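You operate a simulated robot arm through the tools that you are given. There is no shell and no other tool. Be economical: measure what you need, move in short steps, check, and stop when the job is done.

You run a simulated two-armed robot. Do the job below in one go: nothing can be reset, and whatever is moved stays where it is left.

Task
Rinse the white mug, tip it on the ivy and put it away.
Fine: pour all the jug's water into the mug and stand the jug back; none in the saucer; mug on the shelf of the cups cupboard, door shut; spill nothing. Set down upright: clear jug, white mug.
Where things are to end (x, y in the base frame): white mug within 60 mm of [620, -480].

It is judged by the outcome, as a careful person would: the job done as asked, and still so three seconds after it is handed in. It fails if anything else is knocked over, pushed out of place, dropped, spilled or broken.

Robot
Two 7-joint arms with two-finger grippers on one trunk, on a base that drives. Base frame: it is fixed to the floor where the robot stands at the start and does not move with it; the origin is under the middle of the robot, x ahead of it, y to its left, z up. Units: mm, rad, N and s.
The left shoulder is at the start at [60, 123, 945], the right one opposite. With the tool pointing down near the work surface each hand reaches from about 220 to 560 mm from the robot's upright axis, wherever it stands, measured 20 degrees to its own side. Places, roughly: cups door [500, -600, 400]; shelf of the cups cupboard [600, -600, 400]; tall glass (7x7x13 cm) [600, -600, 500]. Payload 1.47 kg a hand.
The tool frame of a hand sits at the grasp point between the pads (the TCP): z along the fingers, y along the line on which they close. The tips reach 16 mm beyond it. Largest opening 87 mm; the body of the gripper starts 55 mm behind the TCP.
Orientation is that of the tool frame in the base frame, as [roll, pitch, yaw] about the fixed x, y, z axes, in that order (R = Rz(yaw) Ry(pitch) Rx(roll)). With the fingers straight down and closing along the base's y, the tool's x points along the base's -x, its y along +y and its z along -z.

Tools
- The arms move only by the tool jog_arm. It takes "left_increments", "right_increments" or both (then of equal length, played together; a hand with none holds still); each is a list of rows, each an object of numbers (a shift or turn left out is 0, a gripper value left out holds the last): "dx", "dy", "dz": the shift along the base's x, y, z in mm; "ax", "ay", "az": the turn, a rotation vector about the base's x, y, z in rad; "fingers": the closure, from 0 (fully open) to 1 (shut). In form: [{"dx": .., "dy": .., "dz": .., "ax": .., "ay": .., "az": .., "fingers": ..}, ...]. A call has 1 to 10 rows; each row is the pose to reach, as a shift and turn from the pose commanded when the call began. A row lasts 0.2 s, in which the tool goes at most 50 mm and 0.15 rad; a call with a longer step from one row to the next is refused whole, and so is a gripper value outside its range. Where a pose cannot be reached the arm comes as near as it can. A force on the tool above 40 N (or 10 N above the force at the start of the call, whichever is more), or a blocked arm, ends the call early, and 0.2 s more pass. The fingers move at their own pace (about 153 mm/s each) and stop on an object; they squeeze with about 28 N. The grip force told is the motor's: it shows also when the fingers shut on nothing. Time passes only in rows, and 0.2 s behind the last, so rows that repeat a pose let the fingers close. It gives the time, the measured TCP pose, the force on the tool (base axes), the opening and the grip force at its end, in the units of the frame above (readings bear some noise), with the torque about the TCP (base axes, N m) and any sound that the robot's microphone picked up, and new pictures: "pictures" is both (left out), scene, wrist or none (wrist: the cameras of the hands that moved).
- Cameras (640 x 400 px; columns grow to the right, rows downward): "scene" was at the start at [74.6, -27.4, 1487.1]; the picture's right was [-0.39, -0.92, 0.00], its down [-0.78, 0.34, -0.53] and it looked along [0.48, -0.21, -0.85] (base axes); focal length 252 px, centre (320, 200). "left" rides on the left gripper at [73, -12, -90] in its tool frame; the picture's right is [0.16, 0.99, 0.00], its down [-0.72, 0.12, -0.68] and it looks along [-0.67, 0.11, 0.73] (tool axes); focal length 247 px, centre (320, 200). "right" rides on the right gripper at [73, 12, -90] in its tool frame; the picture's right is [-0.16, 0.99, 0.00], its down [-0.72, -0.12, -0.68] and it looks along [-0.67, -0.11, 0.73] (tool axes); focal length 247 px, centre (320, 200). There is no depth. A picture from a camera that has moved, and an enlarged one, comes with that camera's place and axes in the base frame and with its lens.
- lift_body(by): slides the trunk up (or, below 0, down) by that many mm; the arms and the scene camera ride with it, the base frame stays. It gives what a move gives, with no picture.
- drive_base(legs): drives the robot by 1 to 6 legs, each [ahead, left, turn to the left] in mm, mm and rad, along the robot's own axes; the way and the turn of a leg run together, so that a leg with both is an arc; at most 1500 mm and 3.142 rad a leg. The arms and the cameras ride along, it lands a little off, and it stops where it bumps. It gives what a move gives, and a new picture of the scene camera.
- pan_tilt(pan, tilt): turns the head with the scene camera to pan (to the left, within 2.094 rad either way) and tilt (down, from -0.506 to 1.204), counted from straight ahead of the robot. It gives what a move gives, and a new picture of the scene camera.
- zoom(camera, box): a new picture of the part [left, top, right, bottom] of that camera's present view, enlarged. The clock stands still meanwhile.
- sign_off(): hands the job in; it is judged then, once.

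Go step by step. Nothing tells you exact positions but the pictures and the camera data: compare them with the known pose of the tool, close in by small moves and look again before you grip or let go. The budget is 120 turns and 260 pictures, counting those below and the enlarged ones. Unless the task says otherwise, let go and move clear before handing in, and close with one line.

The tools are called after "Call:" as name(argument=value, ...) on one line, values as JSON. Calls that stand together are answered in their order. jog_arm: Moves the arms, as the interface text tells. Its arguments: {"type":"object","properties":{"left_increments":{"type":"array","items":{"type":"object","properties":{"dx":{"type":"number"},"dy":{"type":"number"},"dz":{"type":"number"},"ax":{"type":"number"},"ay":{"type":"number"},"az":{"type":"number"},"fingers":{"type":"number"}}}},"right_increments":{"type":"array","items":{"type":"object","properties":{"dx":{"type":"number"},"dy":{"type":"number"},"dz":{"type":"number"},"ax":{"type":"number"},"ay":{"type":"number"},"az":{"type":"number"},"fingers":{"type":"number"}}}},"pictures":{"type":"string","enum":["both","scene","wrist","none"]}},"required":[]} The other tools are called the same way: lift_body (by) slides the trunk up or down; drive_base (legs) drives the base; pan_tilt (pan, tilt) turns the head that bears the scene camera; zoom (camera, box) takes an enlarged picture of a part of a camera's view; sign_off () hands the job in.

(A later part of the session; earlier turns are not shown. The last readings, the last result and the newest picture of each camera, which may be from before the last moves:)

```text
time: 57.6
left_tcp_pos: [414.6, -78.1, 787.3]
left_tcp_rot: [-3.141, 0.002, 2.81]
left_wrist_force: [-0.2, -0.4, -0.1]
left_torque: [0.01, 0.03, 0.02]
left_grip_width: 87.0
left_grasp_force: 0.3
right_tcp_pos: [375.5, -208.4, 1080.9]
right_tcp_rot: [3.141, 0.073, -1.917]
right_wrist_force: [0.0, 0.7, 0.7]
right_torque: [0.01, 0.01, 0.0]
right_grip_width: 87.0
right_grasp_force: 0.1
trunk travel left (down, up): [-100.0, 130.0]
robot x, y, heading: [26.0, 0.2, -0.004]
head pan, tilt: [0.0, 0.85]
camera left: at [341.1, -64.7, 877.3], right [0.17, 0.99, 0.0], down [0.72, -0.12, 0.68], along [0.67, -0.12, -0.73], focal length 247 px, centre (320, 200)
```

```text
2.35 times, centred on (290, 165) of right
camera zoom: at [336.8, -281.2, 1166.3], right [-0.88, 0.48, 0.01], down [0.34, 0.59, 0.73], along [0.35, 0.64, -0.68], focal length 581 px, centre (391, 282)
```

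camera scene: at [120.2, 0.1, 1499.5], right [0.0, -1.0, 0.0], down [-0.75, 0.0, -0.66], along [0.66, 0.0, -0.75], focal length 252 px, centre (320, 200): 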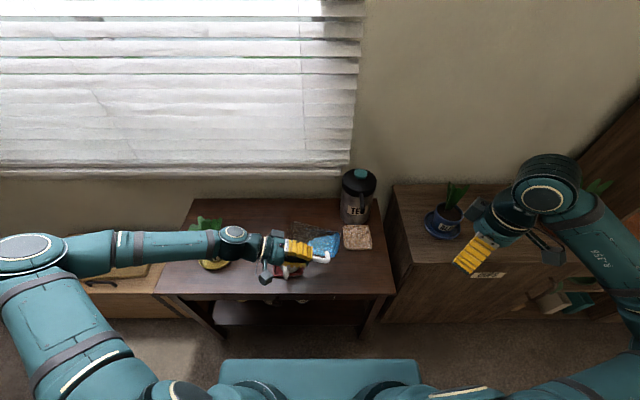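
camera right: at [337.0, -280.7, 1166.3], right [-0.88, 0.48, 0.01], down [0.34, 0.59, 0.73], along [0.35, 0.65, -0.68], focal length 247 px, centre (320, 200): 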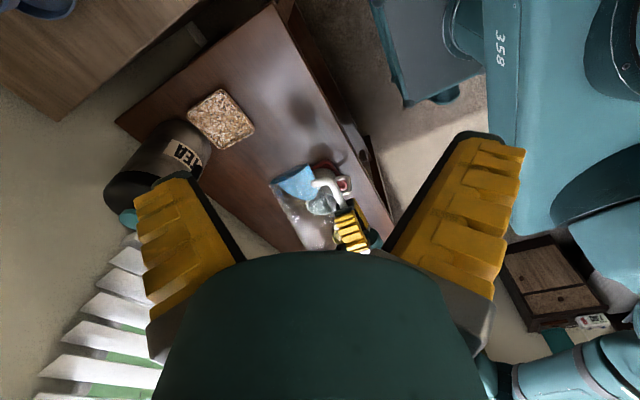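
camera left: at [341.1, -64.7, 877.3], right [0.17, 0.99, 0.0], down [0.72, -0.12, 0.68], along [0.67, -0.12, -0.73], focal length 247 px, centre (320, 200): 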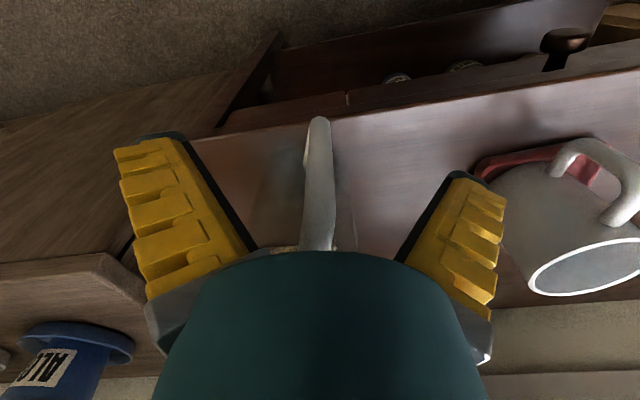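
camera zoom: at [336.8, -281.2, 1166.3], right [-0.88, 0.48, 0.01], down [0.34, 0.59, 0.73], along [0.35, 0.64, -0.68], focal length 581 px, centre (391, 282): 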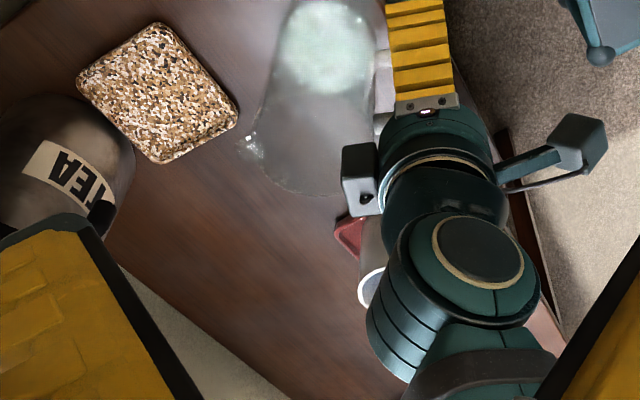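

The jug is back and upright. Now over to the mug handle.

Call:
jog_arm(left_increments=[{"dz": 40}, {"dz": 80}, {"dz": 120}, {"dz": 140, "dy": 30, "dx": 10}, {"dz": 140, "dy": 70, "dx": 20, "az": 0.07}, {"dz": 140, "dy": 110, "dx": 30, "az": 0.14}, {"dz": 140, "dy": 150, "dx": 40, "az": 0.2}, {"dz": 140, "dy": 189, "dx": 53, "az": 0.23}, {"dz": 120, "dy": 189, "dx": 53, "az": 0.23}], pictures="wrist")

Call:
zoom(camera="left", box=[240, 20, 400, 180])

Call:
zoom(camera="right", box=[240, 100, 400, 250])

```text
time: 59.6
left_tcp_pos: [466.6, 112.5, 906.7]
left_tcp_rot: [3.141, 0.001, 3.042]
left_wrist_force: [0.4, 0.1, -1.0]
left_torque: [0.0, 0.04, 0.02]
left_grip_width: 86.9
left_grasp_force: 0.0
right_tcp_pos: [375.8, -208.9, 1081.2]
right_tcp_rot: [-3.14, 0.076, -1.915]
right_wrist_force: [0.3, 0.4, 0.0]
right_torque: [0.0, -0.01, -0.01]
right_grip_width: 87.0
right_grasp_force: 0.0
trunk travel left (down, up): [-100.0, 130.0]
robot x, y, heading: [34.4, -1.1, -0.003]
head pan, tilt: [0.0, 0.85]
camera left: at [393.3, 108.4, 997.8], right [-0.06, 1.0, 0.0], down [0.73, 0.04, 0.68], along [0.68, 0.04, -0.73], focal length 247 px, centre (320, 200)
```

left: 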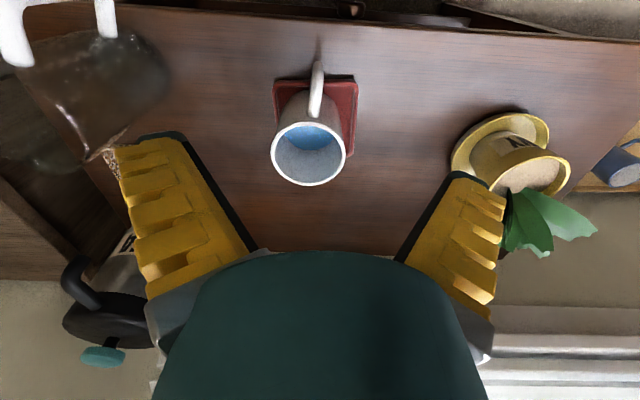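

```text
2.50 times, centred on (320, 100) of left
camera zoom: at [393.3, 108.4, 997.8], right [-0.06, 1.0, 0.0], down [0.73, 0.04, 0.68], along [0.68, 0.04, -0.73], focal length 617 px, centre (320, 450)
```

zoom: 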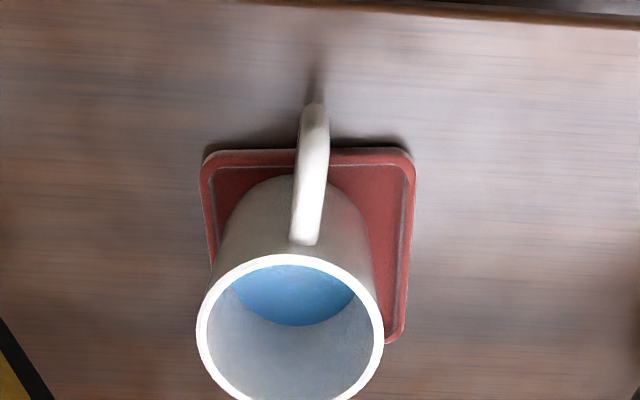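

```text
2.67 times, centred on (320, 175) of right
camera zoom: at [337.2, -281.8, 1166.0], right [-0.88, 0.48, 0.01], down [0.34, 0.59, 0.73], along [0.35, 0.65, -0.68], focal length 659 px, centre (320, 267)
```

zoom: 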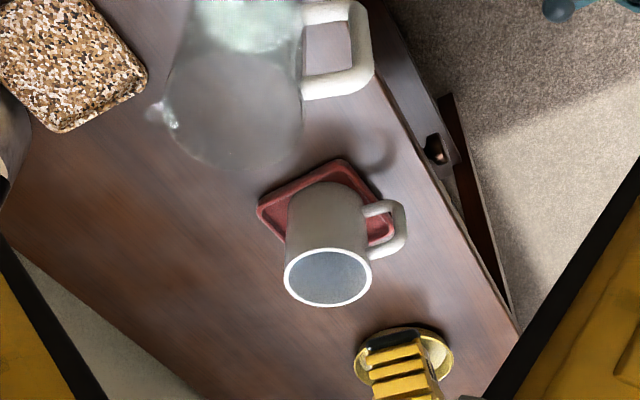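

Call:
jog_arm(left_increments=[{"dx": -2, "dy": -2, "dz": -40}, {"dx": -2, "dy": -2, "dz": -80}, {"dx": -2, "dy": -2, "dz": -115}, {"dx": -2, "dy": -2, "dz": -140}, {"dx": -2, "dy": -2, "dz": -153}], pictures="wrist")

Call:
zoom(camera="right", box=[280, 150, 400, 240])

```text
time: 60.8
left_tcp_pos: [464.0, 108.6, 751.9]
left_tcp_rot: [-3.138, 0.003, 3.04]
left_wrist_force: [-0.6, -0.4, 0.5]
left_torque: [0.04, 0.0, 0.0]
left_grip_width: 87.0
left_grasp_force: 0.0
right_tcp_pos: [374.9, -208.1, 1080.3]
right_tcp_rot: [-3.141, 0.073, -1.915]
right_wrist_force: [-0.3, -0.6, 0.8]
right_torque: [0.0, -0.02, 0.02]
right_grip_width: 86.9
right_grasp_force: 0.1
trunk travel left (down, up): [-100.0, 130.0]
robot x, y, heading: [27.5, 0.9, 0.002]
head pan, tilt: [0.0, 0.85]
camera left: at [391.0, 105.4, 843.6], right [-0.06, 1.0, 0.0], down [0.73, 0.04, 0.68], along [0.68, 0.04, -0.73], focal length 247 px, centre (320, 200)
```

left: 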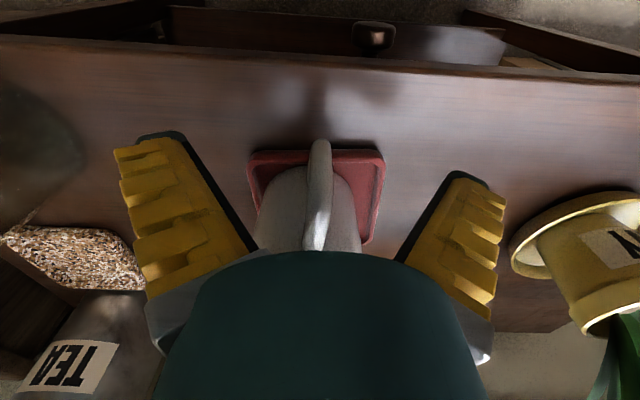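

```text
4.44 times, centred on (340, 195) of right
camera zoom: at [336.9, -281.2, 1166.3], right [-0.88, 0.48, 0.01], down [0.34, 0.59, 0.73], along [0.35, 0.64, -0.68], focal length 1098 px, centre (231, 222)
```

zoom: 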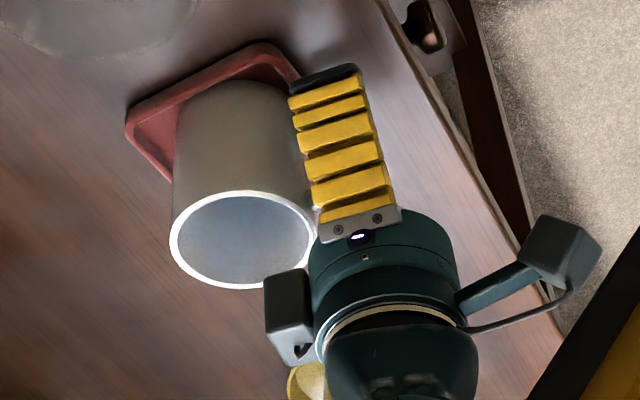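

Fingers straddle the mug handle, centred. Closing and making a small test lift.

Call:
jog_arm(left_increments=[{"fingers": 0.5}, {"fingers": 0.8}, {"fingers": 1.0}, {"fingers": 1.0}, {"fingers": 1.0}, {"dz": 4}, {"dz": 8}, {"dz": 12}], pictures="wrist")

Call:
zoom(camera="right", box=[280, 150, 400, 240])

```text
time: 62.6
left_tcp_pos: [464.7, 109.0, 765.6]
left_tcp_rot: [-3.142, 0.001, 3.038]
left_wrist_force: [-0.5, -1.3, -3.0]
left_torque: [0.04, 0.19, 0.0]
left_grip_width: 6.0
left_grasp_force: 27.7
right_tcp_pos: [374.8, -208.9, 1081.7]
right_tcp_rot: [3.141, 0.073, -1.916]
right_wrist_force: [-0.7, 1.0, 0.8]
right_torque: [-0.07, 0.01, 0.02]
right_grip_width: 86.7
right_grasp_force: 0.0
trunk travel left (down, up): [-100.0, 130.0]
robot x, y, heading: [29.5, -2.4, 0.002]
head pan, tilt: [0.0, 0.85]
camera left: at [390.8, 105.0, 855.9], right [-0.06, 1.0, 0.0], down [0.73, 0.04, 0.68], along [0.68, 0.04, -0.73], focal length 247 px, centre (320, 200)
```

left: 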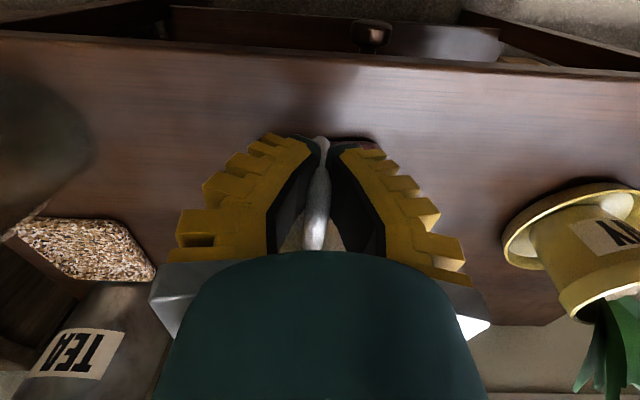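

```text
4.44 times, centred on (340, 195) of right
camera zoom: at [336.9, -281.2, 1166.3], right [-0.88, 0.48, 0.01], down [0.34, 0.59, 0.73], along [0.35, 0.64, -0.68], focal length 1098 px, centre (231, 222)
```

zoom: 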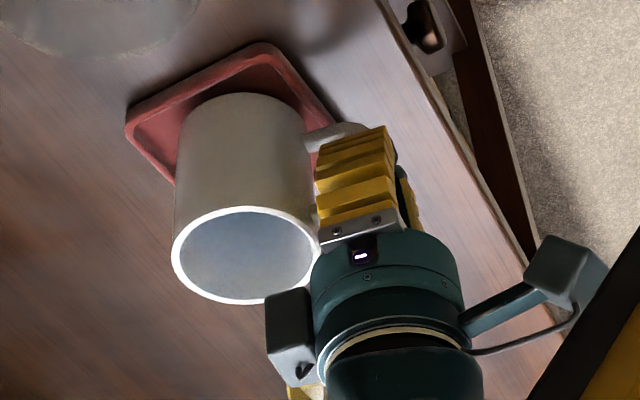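

The mug is held level. A close look at the ivy before carrying the mug over.

Call:
jog_arm(left_increments=[{"dz": 20}, {"dz": 40}, {"dz": 60}, {"dz": 80}, {"dz": 100}, {"dz": 115}], pictures="wrist")

Call:
zoom(camera="scene", box=[170, 190, 260, 280])

Call:
zoom(camera="scene", box=[170, 170, 370, 310])

```text
time: 64.0
left_tcp_pos: [464.5, 108.3, 880.2]
left_tcp_rot: [-3.142, -0.001, 3.041]
left_wrist_force: [-0.1, -0.6, -2.7]
left_torque: [0.03, 0.25, 0.0]
left_grip_width: 6.2
left_grasp_force: 28.1
right_tcp_pos: [375.6, -210.6, 1081.4]
right_tcp_rot: [3.141, 0.072, -1.916]
right_wrist_force: [-0.2, 0.0, 0.8]
right_torque: [0.03, 0.0, -0.02]
right_grip_width: 87.0
right_grasp_force: 0.0
trunk travel left (down, up): [-100.0, 130.0]
robot x, y, heading: [31.8, -0.1, -0.003]
head pan, tilt: [0.0, 0.85]
camera left: at [391.5, 104.3, 970.3], right [-0.06, 1.0, 0.0], down [0.73, 0.04, 0.68], along [0.68, 0.04, -0.73], focal length 247 px, centre (320, 200)
```

left: 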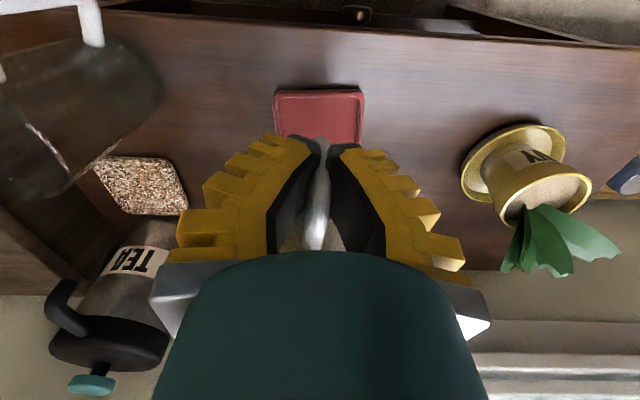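

```text
4.44 times, centred on (215, 235) of scene
camera zoom: at [120.3, -0.7, 1499.4], right [0.0, -1.0, 0.0], down [-0.75, 0.0, -0.66], along [0.66, 0.0, -0.75], focal length 1120 px, centre (787, 44)
```

zoom: 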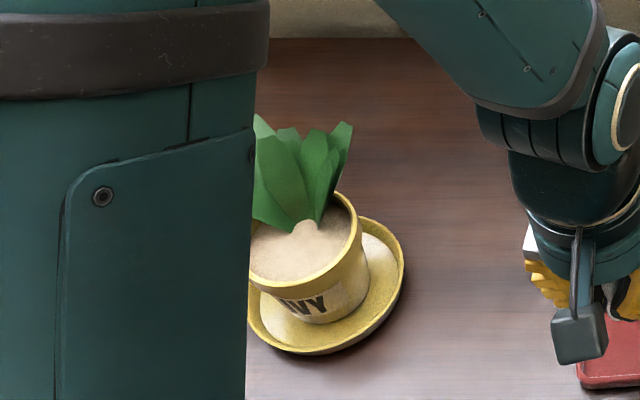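

```text
2.86 times, centred on (270, 240) of scene
camera zoom: at [120.3, -0.7, 1499.4], right [0.0, -1.0, 0.0], down [-0.75, 0.0, -0.66], along [0.66, 0.0, -0.75], focal length 720 px, centre (463, 86)
```

zoom: 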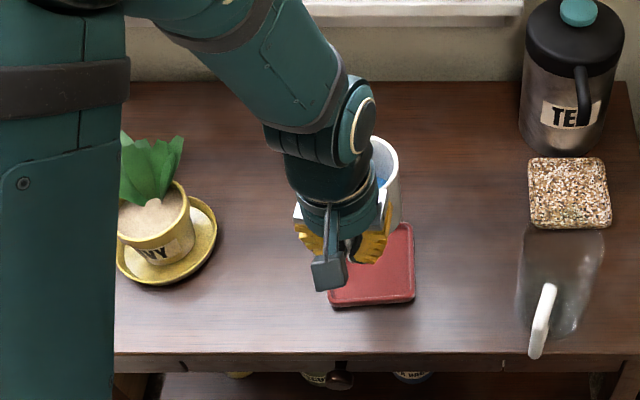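

The ivy's soil centre is about [565,366,765], stem in the middle with leaves leaning back. I'll carry the mug level to just right of it, turning so the wrist stays clear of the pot.

Call:
jog_arm(left_increments=[{"dx": 3, "dy": 8, "az": 0.03}, {"dx": 7, "dy": 20, "az": 0.07}, {"dx": 11, "dy": 34, "az": 0.12}, {"dx": 15, "dy": 48, "az": 0.17}, {"dx": 19, "dy": 62, "az": 0.22}, {"dx": 23, "dy": 76, "az": 0.27}, {"dx": 27, "dy": 90, "az": 0.32}, {"dx": 31, "dy": 104, "az": 0.36}, {"dx": 34, "dy": 115, "az": 0.39}, {"dx": 36, "dy": 120, "az": 0.4}], pictures="none")

Call:
jog_arm(left_increments=[{"ax": -0.08, "ay": -0.024, "dy": 4}, {"ax": -0.17, "ay": -0.053, "dy": 8}, {"ax": -0.26, "ay": -0.08, "dy": 12}, {"ax": -0.35, "ay": -0.108, "dy": 16}, {"ax": -0.44, "ay": -0.136, "dy": 20}, {"ax": -0.53, "ay": -0.164, "dy": 24}, {"ax": -0.6, "ay": -0.186, "dy": 28}, {"ax": -0.67, "ay": -0.207, "dy": 32}, {"ax": -0.72, "ay": -0.223, "dy": 36}, {"ax": -0.76, "ay": -0.235, "dy": 38}], pictures="both")

Call:
zoom(camera="scene", box=[150, 170, 310, 290])

```text
time: 66.2
left_tcp_pos: [502.2, 229.3, 880.3]
left_tcp_rot: [-3.141, 0.002, -2.844]
left_wrist_force: [0.2, 0.8, -3.5]
left_torque: [-0.07, 0.21, 0.01]
left_grip_width: 6.1
left_grasp_force: 28.2
right_tcp_pos: [375.4, -208.5, 1081.8]
right_tcp_rot: [3.14, 0.074, -1.916]
right_wrist_force: [0.6, 0.6, 0.7]
right_torque: [0.02, 0.01, 0.0]
right_grip_width: 87.0
right_grasp_force: 0.0
trunk travel left (down, up): [-100.0, 130.0]
robot x, y, heading: [29.9, -3.8, -0.003]
head pan, tilt: [0.0, 0.85]
```

```text
time: 68.4
left_tcp_pos: [501.2, 268.4, 880.7]
left_tcp_rot: [-2.344, 0.002, -2.842]
left_wrist_force: [-0.3, -0.7, -2.7]
left_torque: [-0.03, 0.23, -0.02]
left_grip_width: 6.0
left_grasp_force: 28.2
right_tcp_pos: [374.6, -209.2, 1081.8]
right_tcp_rot: [-3.14, 0.074, -1.916]
right_wrist_force: [-0.1, 0.1, -0.5]
right_torque: [0.0, 0.06, -0.01]
right_grip_width: 87.1
right_grasp_force: 0.1
trunk travel left (down, up): [-100.0, 130.0]
robot x, y, heading: [31.0, -1.3, 0.002]
head pan, tilt: [0.0, 0.85]
camera scene: at [120.6, -0.4, 1499.4], right [0.0, -1.0, 0.0], down [-0.75, 0.0, -0.66], along [0.66, 0.0, -0.75], focal length 252 px, centre (320, 200)
camera left: at [415.0, 300.1, 952.6], right [-0.35, 0.61, -0.71], down [0.52, 0.76, 0.39], along [0.78, -0.23, -0.59], focal length 247 px, centre (320, 200)
```

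scene: 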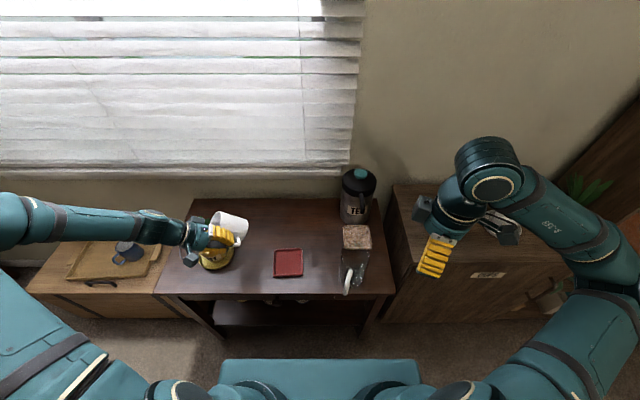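
left: 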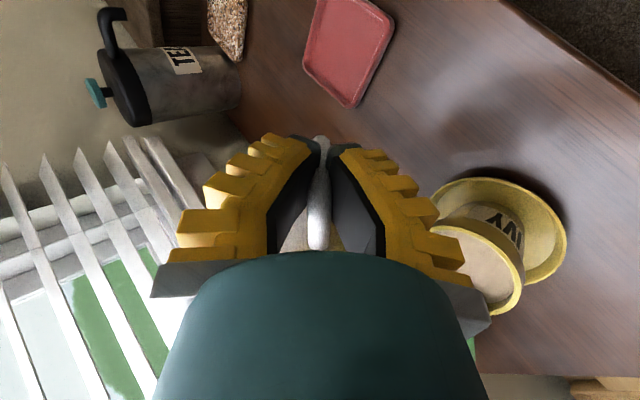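

```text
3.33 times, centred on (230, 230) of scene
camera zoom: at [120.6, -0.4, 1499.4], right [0.0, -1.0, 0.0], down [-0.75, 0.0, -0.66], along [0.66, 0.0, -0.75], focal length 840 px, centre (620, 100)
```

zoom: 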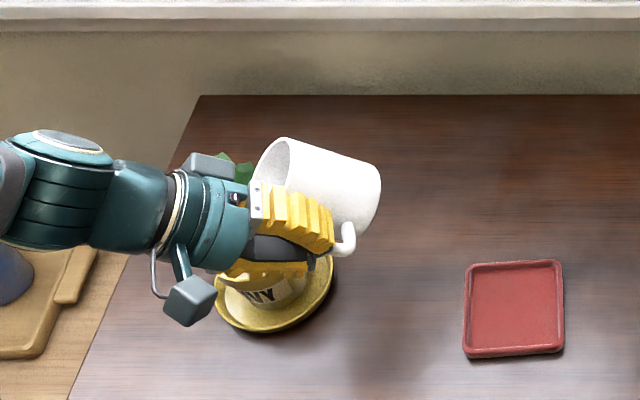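

Call:
zoom(camera="right", box=[280, 150, 440, 270])

```text
3.33 times, centred on (360, 210) of right
camera zoom: at [337.0, -280.9, 1166.3], right [-0.88, 0.48, 0.01], down [0.34, 0.59, 0.73], along [0.35, 0.64, -0.68], focal length 823 px, centre (187, 167)
```

zoom: 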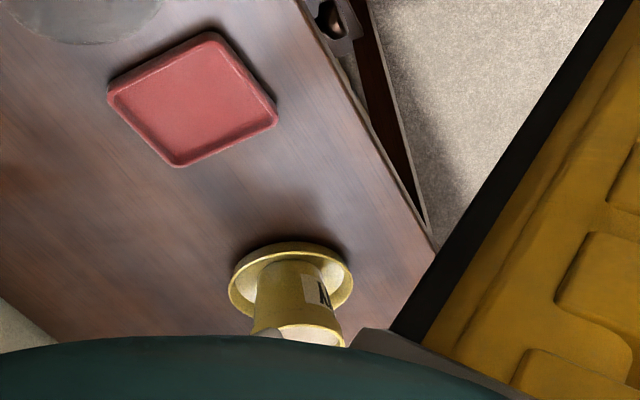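

I'll tilt the right camera up so it sees the mug's lip over the pot.

Call:
jog_arm(right_increments=[{"ax": -0.12, "ay": 0.065}, {"ax": -0.24, "ay": 0.13}, {"ax": -0.36, "ay": 0.195}, {"ax": -0.45, "ay": 0.245}], pictures="wrist")

Call:
zoom(camera="right", box=[270, 120, 430, 240])

```text
time: 69.4
left_tcp_pos: [501.7, 269.0, 880.3]
left_tcp_rot: [-2.346, 0.002, -2.841]
left_wrist_force: [0.6, -0.2, -2.9]
left_torque: [-0.01, 0.2, 0.0]
left_grip_width: 6.3
left_grasp_force: 28.1
right_tcp_pos: [371.5, -205.7, 1078.5]
right_tcp_rot: [3.058, -0.432, -1.9]
right_wrist_force: [-0.3, -0.4, -0.1]
right_torque: [-0.02, 0.02, 0.01]
right_grip_width: 86.9
right_grasp_force: 0.1
right hand out of reach, approached as far as the arm can: row 4
trunk travel left (down, up): [-100.0, 130.0]
robot x, y, heading: [28.5, -0.9, -0.004]
head pan, tilt: [0.0, 0.85]
camera right: at [357.9, -232.9, 1191.1], right [-0.87, 0.49, 0.01], down [0.47, 0.83, 0.3], along [0.14, 0.27, -0.95], focal length 247 px, centre (320, 200)
```

right: 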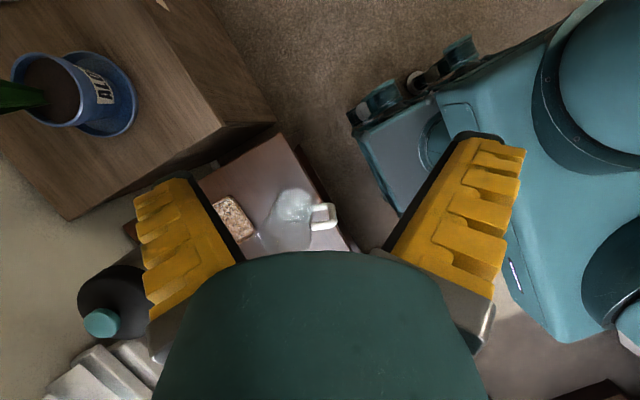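

```text
3.33 times, centred on (350, 180) of right
camera zoom: at [357.9, -232.9, 1191.1], right [-0.87, 0.49, 0.01], down [0.47, 0.83, 0.3], along [0.14, 0.27, -0.95], focal length 823 px, centre (220, 267)
```

zoom: 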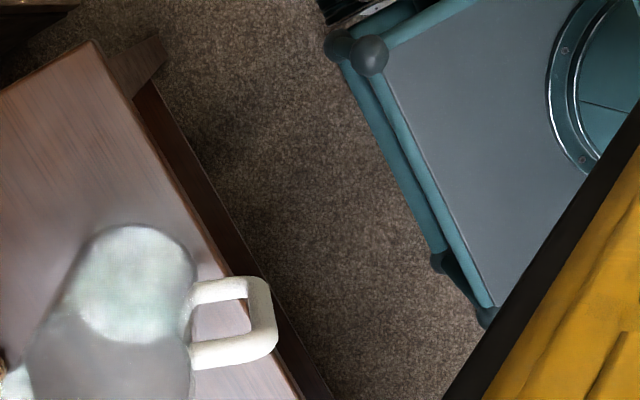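

Wrong way (that camera is inverted); tilting it the other way.

Call:
jog_arm(right_increments=[{"ax": 0.12, "ay": -0.065}, {"ax": 0.24, "ay": -0.13}, {"ax": 0.36, "ay": -0.195}, {"ax": 0.48, "ay": -0.26}, {"ax": 0.6, "ay": -0.33}, {"ax": 0.7, "ay": -0.38}], pictures="wrist")

Call:
zoom(camera="right", box=[270, 120, 430, 250])

```text
time: 70.8
left_tcp_pos: [500.9, 268.9, 880.2]
left_tcp_rot: [-2.345, 0.002, -2.841]
left_wrist_force: [0.2, 0.3, -3.1]
left_torque: [-0.01, 0.18, 0.05]
left_grip_width: 5.8
left_grasp_force: 28.0
right_tcp_pos: [361.6, -190.1, 1084.8]
right_tcp_rot: [-3.093, 0.353, -1.903]
right_wrist_force: [-0.1, -0.3, 0.2]
right_torque: [0.0, -0.01, 0.03]
right_grip_width: 87.2
right_grasp_force: 0.0
right hand out of reach, approached as far as the arm can: row 5, 6
trunk travel left (down, up): [-100.0, 130.0]
robot x, y, heading: [32.4, -1.0, -0.004]
head pan, tilt: [0.0, 0.85]
camera right: at [314.1, -280.9, 1144.9], right [-0.88, 0.48, 0.01], down [0.22, 0.39, 0.89], along [0.42, 0.79, -0.45], focal length 247 px, centre (320, 200)
```

right: 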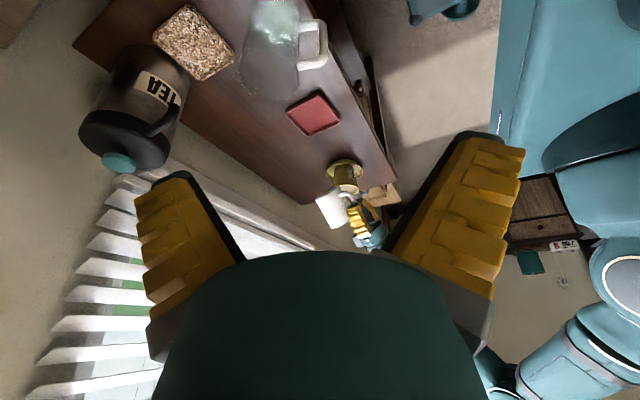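

```text
3.08 times, centred on (350, 185) of right
camera zoom: at [314.1, -280.9, 1144.9], right [-0.88, 0.48, 0.01], down [0.22, 0.39, 0.89], along [0.42, 0.79, -0.45], focal length 760 px, centre (228, 246)
```

zoom: 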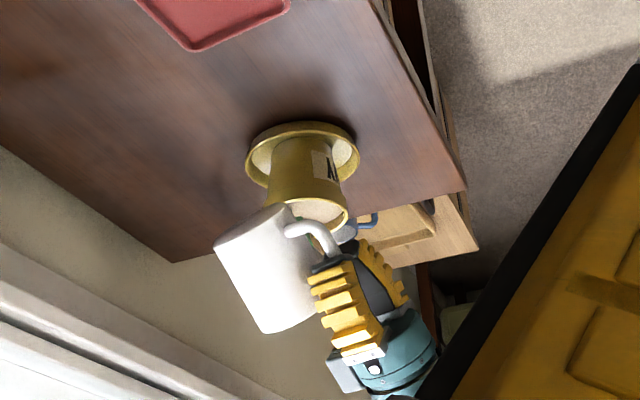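

Call:
jog_arm(left_increments=[{"ax": -0.05, "ay": -0.015, "dz": -4, "dy": 1}, {"ax": -0.1, "ay": -0.03, "dz": -8, "dy": 2}, {"ax": -0.15, "ay": -0.045, "dz": -12, "dy": 3}, {"ax": -0.2, "ay": -0.06, "dz": -16, "dy": 4}, {"ax": -0.23, "ay": -0.07, "dz": -18, "dy": 4}, {"ax": -0.25, "ay": -0.077, "dz": -18, "dy": 4}], pictures="none")

Call:
zoom(camera="right", box=[290, 140, 400, 240])

Call:
zoom(camera="scene", box=[170, 190, 290, 290])

```text
time: 72.2
left_tcp_pos: [502.3, 272.3, 862.4]
left_tcp_rot: [-2.082, 0.004, -2.84]
left_wrist_force: [0.0, -0.3, -2.8]
left_torque: [0.01, 0.21, -0.05]
left_grip_width: 5.9
left_grasp_force: 27.7
right_tcp_pos: [362.4, -191.1, 1085.4]
right_tcp_rot: [-3.097, 0.353, -1.904]
right_wrist_force: [-0.4, 0.6, -0.6]
right_torque: [-0.02, 0.02, -0.01]
right_grip_width: 87.1
right_grasp_force: 0.0
trunk travel left (down, up): [-100.0, 130.0]
robot x, y, heading: [31.3, -1.8, -0.001]
head pan, tilt: [0.0, 0.85]
```

```text
4.00 times, centred on (345, 190) of right
camera zoom: at [314.5, -280.8, 1144.9], right [-0.88, 0.48, 0.01], down [0.22, 0.39, 0.89], along [0.42, 0.79, -0.45], focal length 988 px, centre (220, 240)
```

zoom: 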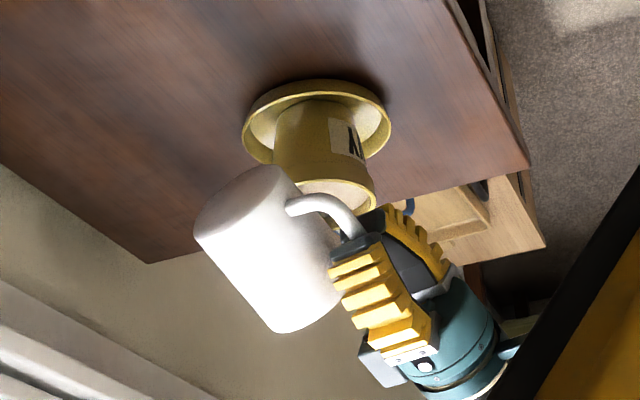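

```text
4.00 times, centred on (230, 240) of scene
camera zoom: at [120.7, -0.6, 1499.4], right [0.0, -1.0, 0.0], down [-0.75, 0.0, -0.66], along [0.66, 0.0, -0.75], focal length 1008 px, centre (680, 40)
```

zoom: 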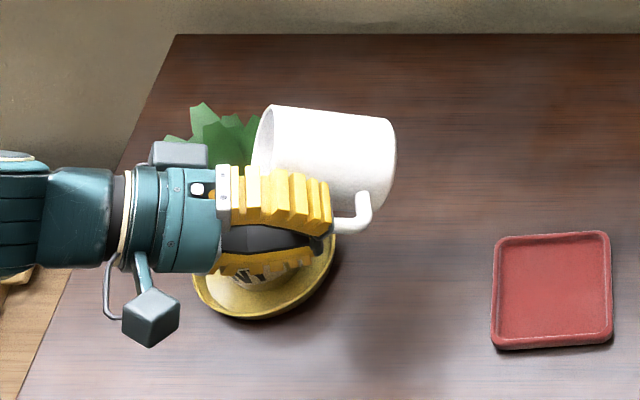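

Tilt is 61°, just before pouring. From the outlines the lip is ~10 mm short of where I want it, so I'll shift it toward the soil and pour slowly.

Call:
jog_arm(left_increments=[{"dy": 5}, {"dy": 10}, {"dy": 11, "ax": -0.03, "ay": -0.009}, {"dy": 12, "ax": -0.055, "ay": -0.017}, {"dy": 12, "ax": -0.08, "ay": -0.025}, {"dy": 13, "ax": -0.105, "ay": -0.032}, {"dy": 13, "ax": -0.13, "ay": -0.04}], pictures="none")

Call:
zoom(camera="right", box=[290, 140, 400, 240])

Call:
zoom(camera="scene", box=[170, 190, 290, 290])

```text
time: 73.8
left_tcp_pos: [501.3, 284.4, 862.4]
left_tcp_rot: [-1.948, 0.001, -2.839]
left_wrist_force: [0.6, 0.1, -3.4]
left_torque: [0.04, 0.22, 0.0]
left_grip_width: 6.1
left_grasp_force: 28.3
right_tcp_pos: [362.0, -190.4, 1085.8]
right_tcp_rot: [-3.096, 0.353, -1.905]
right_wrist_force: [-1.0, -0.6, 0.7]
right_torque: [0.0, -0.03, -0.03]
right_grip_width: 87.1
right_grasp_force: 0.1
trunk travel left (down, up): [-100.0, 130.0]
robot x, y, heading: [26.5, 2.1, -0.001]
head pan, tilt: [0.0, 0.85]
```

```text
4.00 times, centred on (345, 190) of right
camera zoom: at [314.5, -280.7, 1144.9], right [-0.88, 0.48, 0.01], down [0.22, 0.39, 0.89], along [0.42, 0.79, -0.45], focal length 988 px, centre (220, 240)
```

zoom: 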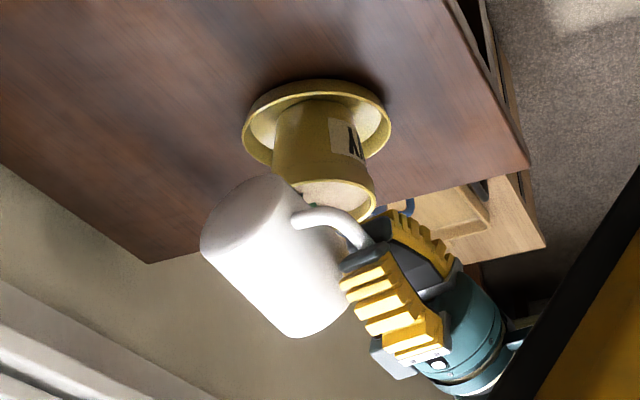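

```text
4.00 times, centred on (230, 240) of scene
camera zoom: at [120.7, -0.5, 1499.4], right [0.0, -1.0, 0.0], down [-0.75, 0.0, -0.66], along [0.66, 0.0, -0.75], focal length 1008 px, centre (680, 40)
```

zoom: 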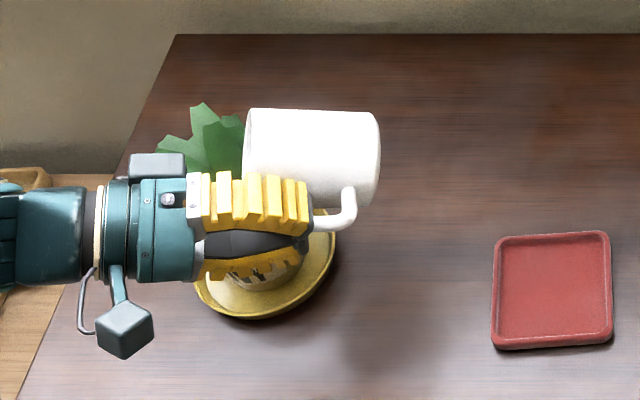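

Call:
jog_arm(left_increments=[{"dy": 0, "ax": -0.02, "ay": -0.006}, {"dy": 1, "ax": -0.04, "ay": -0.012}, {"dy": 2, "ax": -0.06, "ay": -0.018}, {"dy": 2, "ax": -0.08, "ay": -0.024}, {"dy": 3, "ax": -0.1, "ay": -0.031}, {"dy": 3, "ax": -0.1, "ay": -0.031}], pictures="none")

Call:
zoom(camera="right", box=[310, 160, 390, 230])

Call:
zoom(camera="left", box=[380, 120, 620, 370])

```text
time: 75.2
left_tcp_pos: [501.9, 286.2, 863.3]
left_tcp_rot: [-1.842, 0.001, -2.84]
left_wrist_force: [-0.3, 0.1, -2.8]
left_torque: [0.01, 0.19, 0.0]
left_grip_width: 6.1
left_grasp_force: 28.0
right_tcp_pos: [361.8, -190.4, 1085.2]
right_tcp_rot: [-3.095, 0.356, -1.904]
right_wrist_force: [0.3, 0.0, -0.1]
right_torque: [-0.02, 0.02, -0.04]
right_grip_width: 87.1
right_grasp_force: 0.0
trunk travel left (down, up): [-100.0, 130.0]
robot x, y, heading: [30.1, -0.2, -0.008]
head pan, tilt: [0.0, 0.85]
```

```text
5.71 times, centred on (350, 195) of right
camera zoom: at [314.4, -280.9, 1144.9], right [-0.88, 0.48, 0.01], down [0.22, 0.39, 0.89], along [0.42, 0.79, -0.45], focal length 1411 px, centre (149, 229)
```

zoom: 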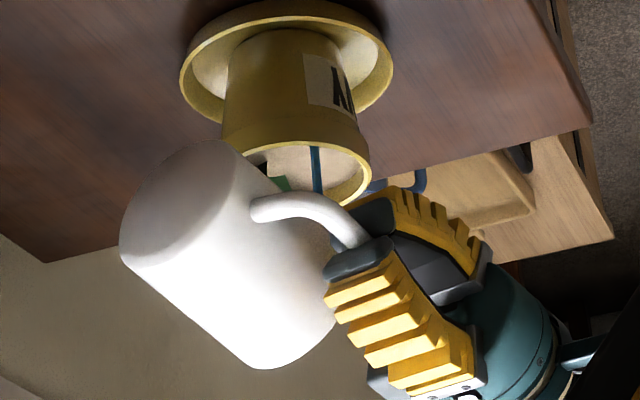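

```text
1.60 times, centred on (500, 245) of left
camera zoom: at [407.0, 344.7, 899.3], right [-0.23, 0.21, -0.95], down [0.49, 0.87, 0.07], along [0.84, -0.45, -0.3], focal length 395 px, centre (32, 128)
```

zoom: 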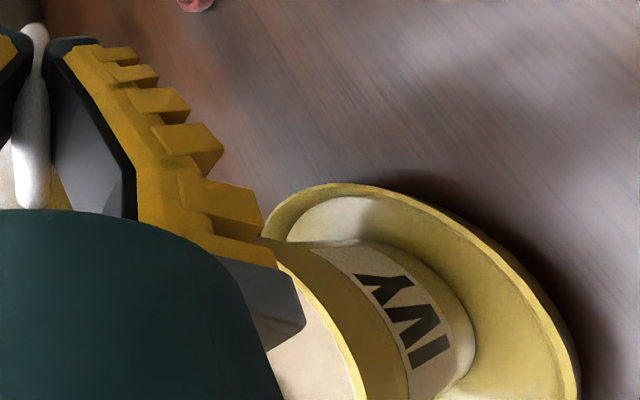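

A thin blue stream is falling onto the soil, well inside the pot. Continuing slowly.

Call:
jog_arm(left_increments=[{}, {}, {"ax": -0.02, "ay": -0.006, "dy": 1}, {"ax": -0.03, "ay": -0.009, "dy": 1}, {"ax": -0.04, "ay": -0.012, "dy": 1}, {"ax": -0.05, "ay": -0.015, "dy": 2}, {"ax": -0.06, "ay": -0.018, "dy": 2}, {"ax": -0.06, "ay": -0.018, "dy": 2}], pictures="none")

Call:
zoom(camera="right", box=[310, 160, 390, 230])

Call:
zoom(camera="scene", box=[170, 190, 290, 290])

```text
time: 77.0
left_tcp_pos: [500.6, 288.4, 862.8]
left_tcp_rot: [-1.781, 0.001, -2.84]
left_wrist_force: [-0.1, 0.6, -3.0]
left_torque: [0.0, 0.21, -0.03]
left_grip_width: 6.1
left_grasp_force: 28.0
right_tcp_pos: [362.4, -190.2, 1085.5]
right_tcp_rot: [-3.096, 0.352, -1.904]
right_wrist_force: [0.3, -0.1, 0.2]
right_torque: [0.01, -0.01, -0.01]
right_grip_width: 87.0
right_grasp_force: 0.1
trunk travel left (down, up): [-100.0, 130.0]
robot x, y, heading: [32.4, -3.2, 0.002]
head pan, tilt: [0.0, 0.85]
```

```text
5.71 times, centred on (350, 195) of right
camera zoom: at [314.4, -280.8, 1144.9], right [-0.88, 0.48, 0.01], down [0.22, 0.39, 0.89], along [0.42, 0.79, -0.45], focal length 1411 px, centre (149, 229)
```

zoom: 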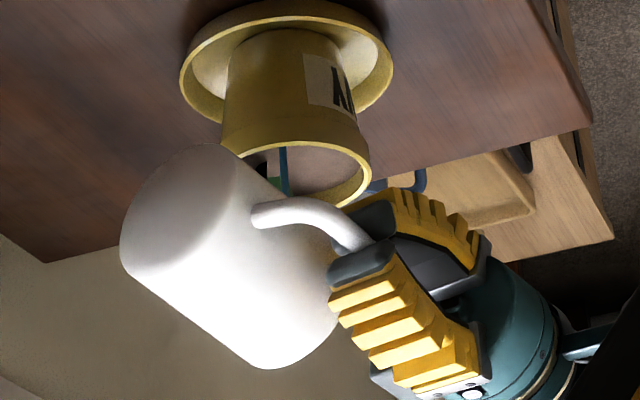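

```text
4.00 times, centred on (230, 240) of scene
camera zoom: at [120.6, -0.6, 1499.4], right [0.0, -1.0, 0.0], down [-0.75, 0.0, -0.66], along [0.66, 0.0, -0.75], focal length 1008 px, centre (680, 40)
```

zoom: 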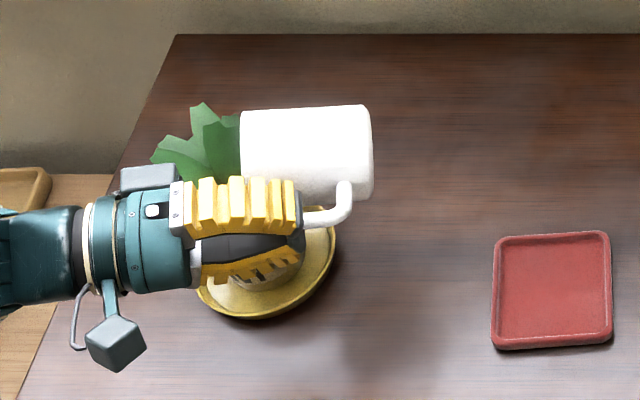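

Still landing in the pot; I'll nudge a little deeper over the soil and keep tipping.

Call:
jog_arm(left_increments=[{"dy": 3}, {"dy": 5, "ax": -0.01, "ay": -0.003}, {"dy": 6, "ax": -0.02, "ay": -0.006}, {"dy": 7, "ax": -0.035, "ay": -0.011}, {"dy": 7, "ax": -0.05, "ay": -0.015}, {"dy": 8, "ax": -0.065, "ay": -0.02}, {"dy": 8, "ax": -0.08, "ay": -0.025}, {"dy": 8, "ax": -0.08, "ay": -0.025}], pictures="none")

Call:
zoom(camera="right", box=[310, 160, 390, 230])

```text
time: 78.8
left_tcp_pos: [500.5, 297.3, 863.7]
left_tcp_rot: [-1.696, 0.0, -2.84]
left_wrist_force: [-0.2, -0.8, -2.9]
left_torque: [0.03, 0.18, -0.01]
left_grip_width: 6.0
left_grasp_force: 27.9
right_tcp_pos: [362.6, -190.8, 1086.3]
right_tcp_rot: [-3.097, 0.351, -1.903]
right_wrist_force: [-1.3, -0.1, 0.1]
right_torque: [-0.02, -0.01, 0.01]
right_grip_width: 87.2
right_grasp_force: 0.1
trunk travel left (down, up): [-100.0, 130.0]
robot x, y, heading: [31.8, 1.6, -0.0]
head pan, tilt: [0.0, 0.85]
```

```text
5.71 times, centred on (350, 195) of right
camera zoom: at [314.4, -280.8, 1144.9], right [-0.88, 0.48, 0.01], down [0.22, 0.39, 0.89], along [0.42, 0.79, -0.45], focal length 1411 px, centre (149, 229)
```

zoom: 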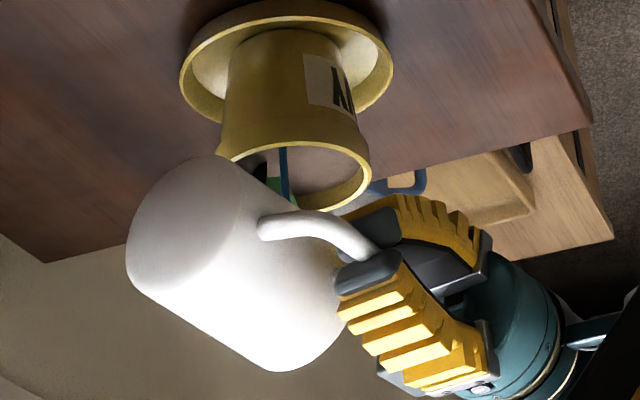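

Call:
jog_arm(left_increments=[{}, {"ax": -0.02, "ay": -0.006, "dy": 1}, {"ax": -0.04, "ay": -0.012, "dy": 2}, {"ax": -0.06, "ay": -0.018, "dy": 2}, {"ax": -0.08, "ay": -0.025, "dy": 3}, {"ax": -0.1, "ay": -0.031, "dy": 4}, {"ax": -0.12, "ay": -0.037, "dy": 5}, {"ax": -0.12, "ay": -0.037, "dy": 5}, {"ax": -0.12, "ay": -0.037, "dy": 5}], pictures="none")

Call:
zoom(camera="right", box=[310, 160, 390, 230])

Call:
zoom(camera="left", box=[380, 120, 620, 370])

```text
time: 80.8
left_tcp_pos: [500.7, 302.1, 862.3]
left_tcp_rot: [-1.57, -0.001, -2.839]
left_wrist_force: [-0.1, -0.5, -3.0]
left_torque: [0.04, 0.18, 0.05]
left_grip_width: 5.9
left_grasp_force: 27.9
right_tcp_pos: [362.1, -190.3, 1085.9]
right_tcp_rot: [-3.096, 0.353, -1.904]
right_wrist_force: [0.5, -0.2, -0.2]
right_torque: [-0.01, 0.0, 0.01]
right_grip_width: 87.1
right_grasp_force: 0.0
trunk travel left (down, up): [-100.0, 130.0]
robot x, y, heading: [30.1, 2.3, -0.001]
head pan, tilt: [0.0, 0.85]
```

```text
5.71 times, centred on (350, 195) of right
camera zoom: at [314.4, -280.8, 1144.9], right [-0.88, 0.48, 0.01], down [0.22, 0.39, 0.89], along [0.42, 0.79, -0.45], focal length 1411 px, centre (149, 229)
```

zoom: 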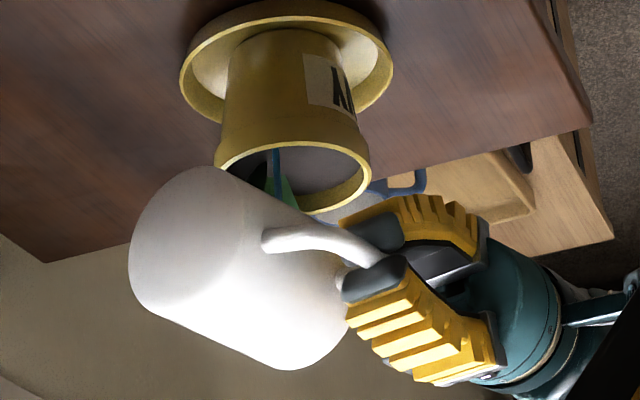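

```text
1.60 times, centred on (500, 245) of left
camera zoom: at [405.1, 366.7, 875.1], right [-0.15, -0.05, -0.99], down [0.49, 0.86, -0.12], along [0.86, -0.5, -0.11], focal length 395 px, centre (32, 128)
```

zoom: 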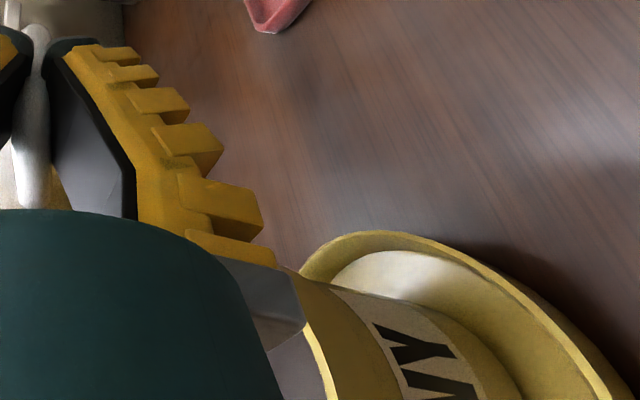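

Call:
jog_arm(left_increments=[{}, {}, {}, {"ax": -0.03, "ay": -0.009, "dy": 1}, {"ax": -0.06, "ay": -0.018, "dy": 2}, {"ax": -0.09, "ay": -0.028, "dy": 3}, {"ax": -0.12, "ay": -0.037, "dy": 5}, {"ax": -0.15, "ay": -0.046, "dy": 6}, {"ax": -0.15, "ay": -0.046, "dy": 6}, {"ax": -0.15, "ay": -0.046, "dy": 6}], pictures="none")

Call:
zoom(camera="right", box=[310, 160, 390, 230])

Call:
zoom(camera="scene", box=[170, 190, 290, 290])

```text
time: 83.0
left_tcp_pos: [500.9, 307.9, 862.2]
left_tcp_rot: [-1.415, 0.002, -2.841]
left_wrist_force: [-0.9, 0.1, -2.1]
left_torque: [0.0, 0.2, 0.01]
left_grip_width: 5.7
left_grasp_force: 27.8
right_tcp_pos: [362.5, -190.6, 1086.2]
right_tcp_rot: [-3.096, 0.353, -1.904]
right_wrist_force: [0.8, 0.2, -1.2]
right_torque: [0.01, 0.01, 0.0]
right_grip_width: 87.0
right_grasp_force: 0.2
trunk travel left (down, up): [-100.0, 130.0]
robot x, y, heading: [30.2, -1.9, 0.002]
head pan, tilt: [0.0, 0.85]
```

```text
5.71 times, centred on (350, 195) of right
camera zoom: at [314.4, -280.8, 1144.9], right [-0.88, 0.48, 0.01], down [0.22, 0.39, 0.89], along [0.42, 0.79, -0.45], focal length 1411 px, centre (149, 229)
```

zoom: 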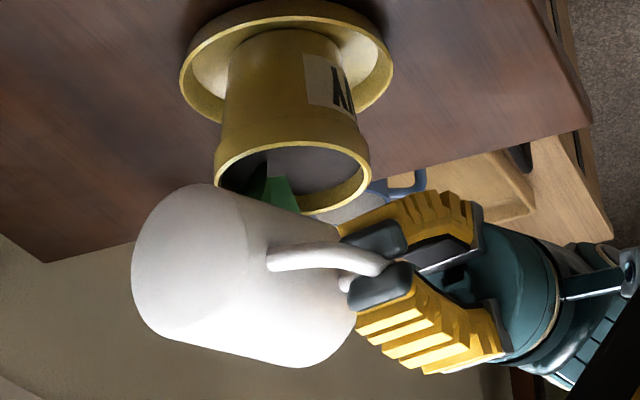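

```text
4.00 times, centred on (230, 240) of scene
camera zoom: at [120.6, -0.6, 1499.4], right [0.0, -1.0, 0.0], down [-0.75, 0.0, -0.66], along [0.66, 0.0, -0.75], focal length 1008 px, centre (680, 40)
```

zoom: 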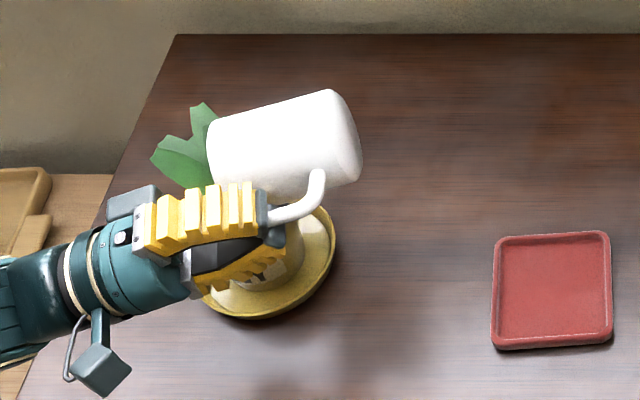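

The stream has stopped. A little further to drain, then upright again.

Call:
jog_arm(left_increments=[{"ax": -0.08, "ay": -0.025, "dy": 2}, {"ax": -0.16, "ay": -0.05, "dy": 4}, {"ax": -0.2, "ay": -0.062, "dy": 5}, {"ax": -0.2, "ay": -0.062, "dy": 5}, {"ax": -0.2, "ay": -0.062, "dy": 5}], pictures="none")

Call:
zoom(camera="right", box=[310, 160, 390, 230])

Call:
jog_arm(left_increments=[{"ax": 0.1, "ay": 0.031, "dy": -3}, {"ax": 0.24, "ay": 0.074, "dy": -8, "dz": 3}, {"ax": 0.38, "ay": 0.118, "dy": -12, "dz": 6}, {"ax": 0.52, "ay": 0.161, "dy": -16, "dz": 9}, {"ax": 0.66, "ay": 0.204, "dy": -22, "dz": 12}, {"ax": 0.8, "ay": 0.248, "dy": -28, "dz": 15}, {"ax": 0.94, "ay": 0.291, "dy": -35, "dz": 18}, {"ax": 1.08, "ay": 0.334, "dy": -44, "dz": 20}, {"ax": 1.22, "ay": 0.378, "dy": -54, "dz": 20}, {"ax": 1.36, "ay": 0.421, "dy": -64, "dz": 20}], pictures="none")

```text
time: 84.2
left_tcp_pos: [501.9, 313.1, 863.5]
left_tcp_rot: [-1.204, 0.003, -2.84]
left_wrist_force: [-0.6, -0.7, -2.6]
left_torque: [0.04, 0.2, 0.02]
left_grip_width: 5.9
left_grasp_force: 28.1
right_tcp_pos: [362.4, -191.3, 1085.6]
right_tcp_rot: [-3.095, 0.353, -1.904]
right_wrist_force: [-0.5, 0.4, 0.1]
right_torque: [-0.02, -0.03, 0.0]
right_grip_width: 87.0
right_grasp_force: 0.1
trunk travel left (down, up): [-100.0, 130.0]
robot x, y, heading: [26.8, 1.3, 0.0]
head pan, tilt: [0.0, 0.85]
```

```text
5.71 times, centred on (350, 195) of right
camera zoom: at [314.4, -280.8, 1144.9], right [-0.88, 0.48, 0.01], down [0.22, 0.39, 0.89], along [0.42, 0.79, -0.45], focal length 1411 px, centre (149, 229)
```

zoom: 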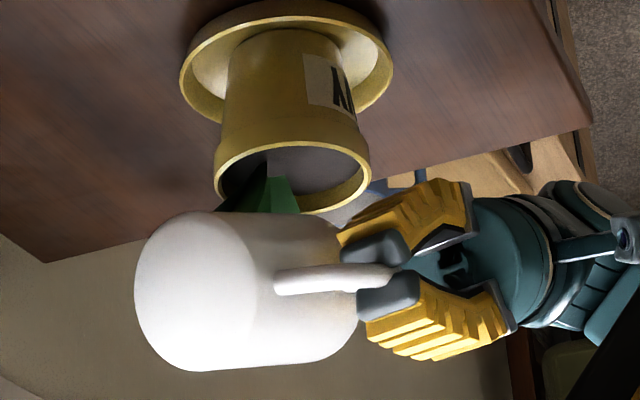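

```text
time: 86.4
left_tcp_pos: [501.9, 248.9, 882.8]
left_tcp_rot: [-2.63, 0.001, -2.839]
left_wrist_force: [0.3, 0.4, -2.3]
left_torque: [-0.09, 0.15, 0.01]
left_grip_width: 5.8
left_grasp_force: 27.7
right_tcp_pos: [362.0, -191.7, 1084.3]
right_tcp_rot: [-3.096, 0.356, -1.904]
right_wrist_force: [0.5, 0.1, 0.1]
right_torque: [0.03, 0.01, 0.01]
right_grip_width: 86.9
right_grasp_force: 0.1
trunk travel left (down, up): [-100.0, 130.0]
robot x, y, heading: [28.2, 1.6, -0.006]
head pan, tilt: [0.0, 0.85]
```

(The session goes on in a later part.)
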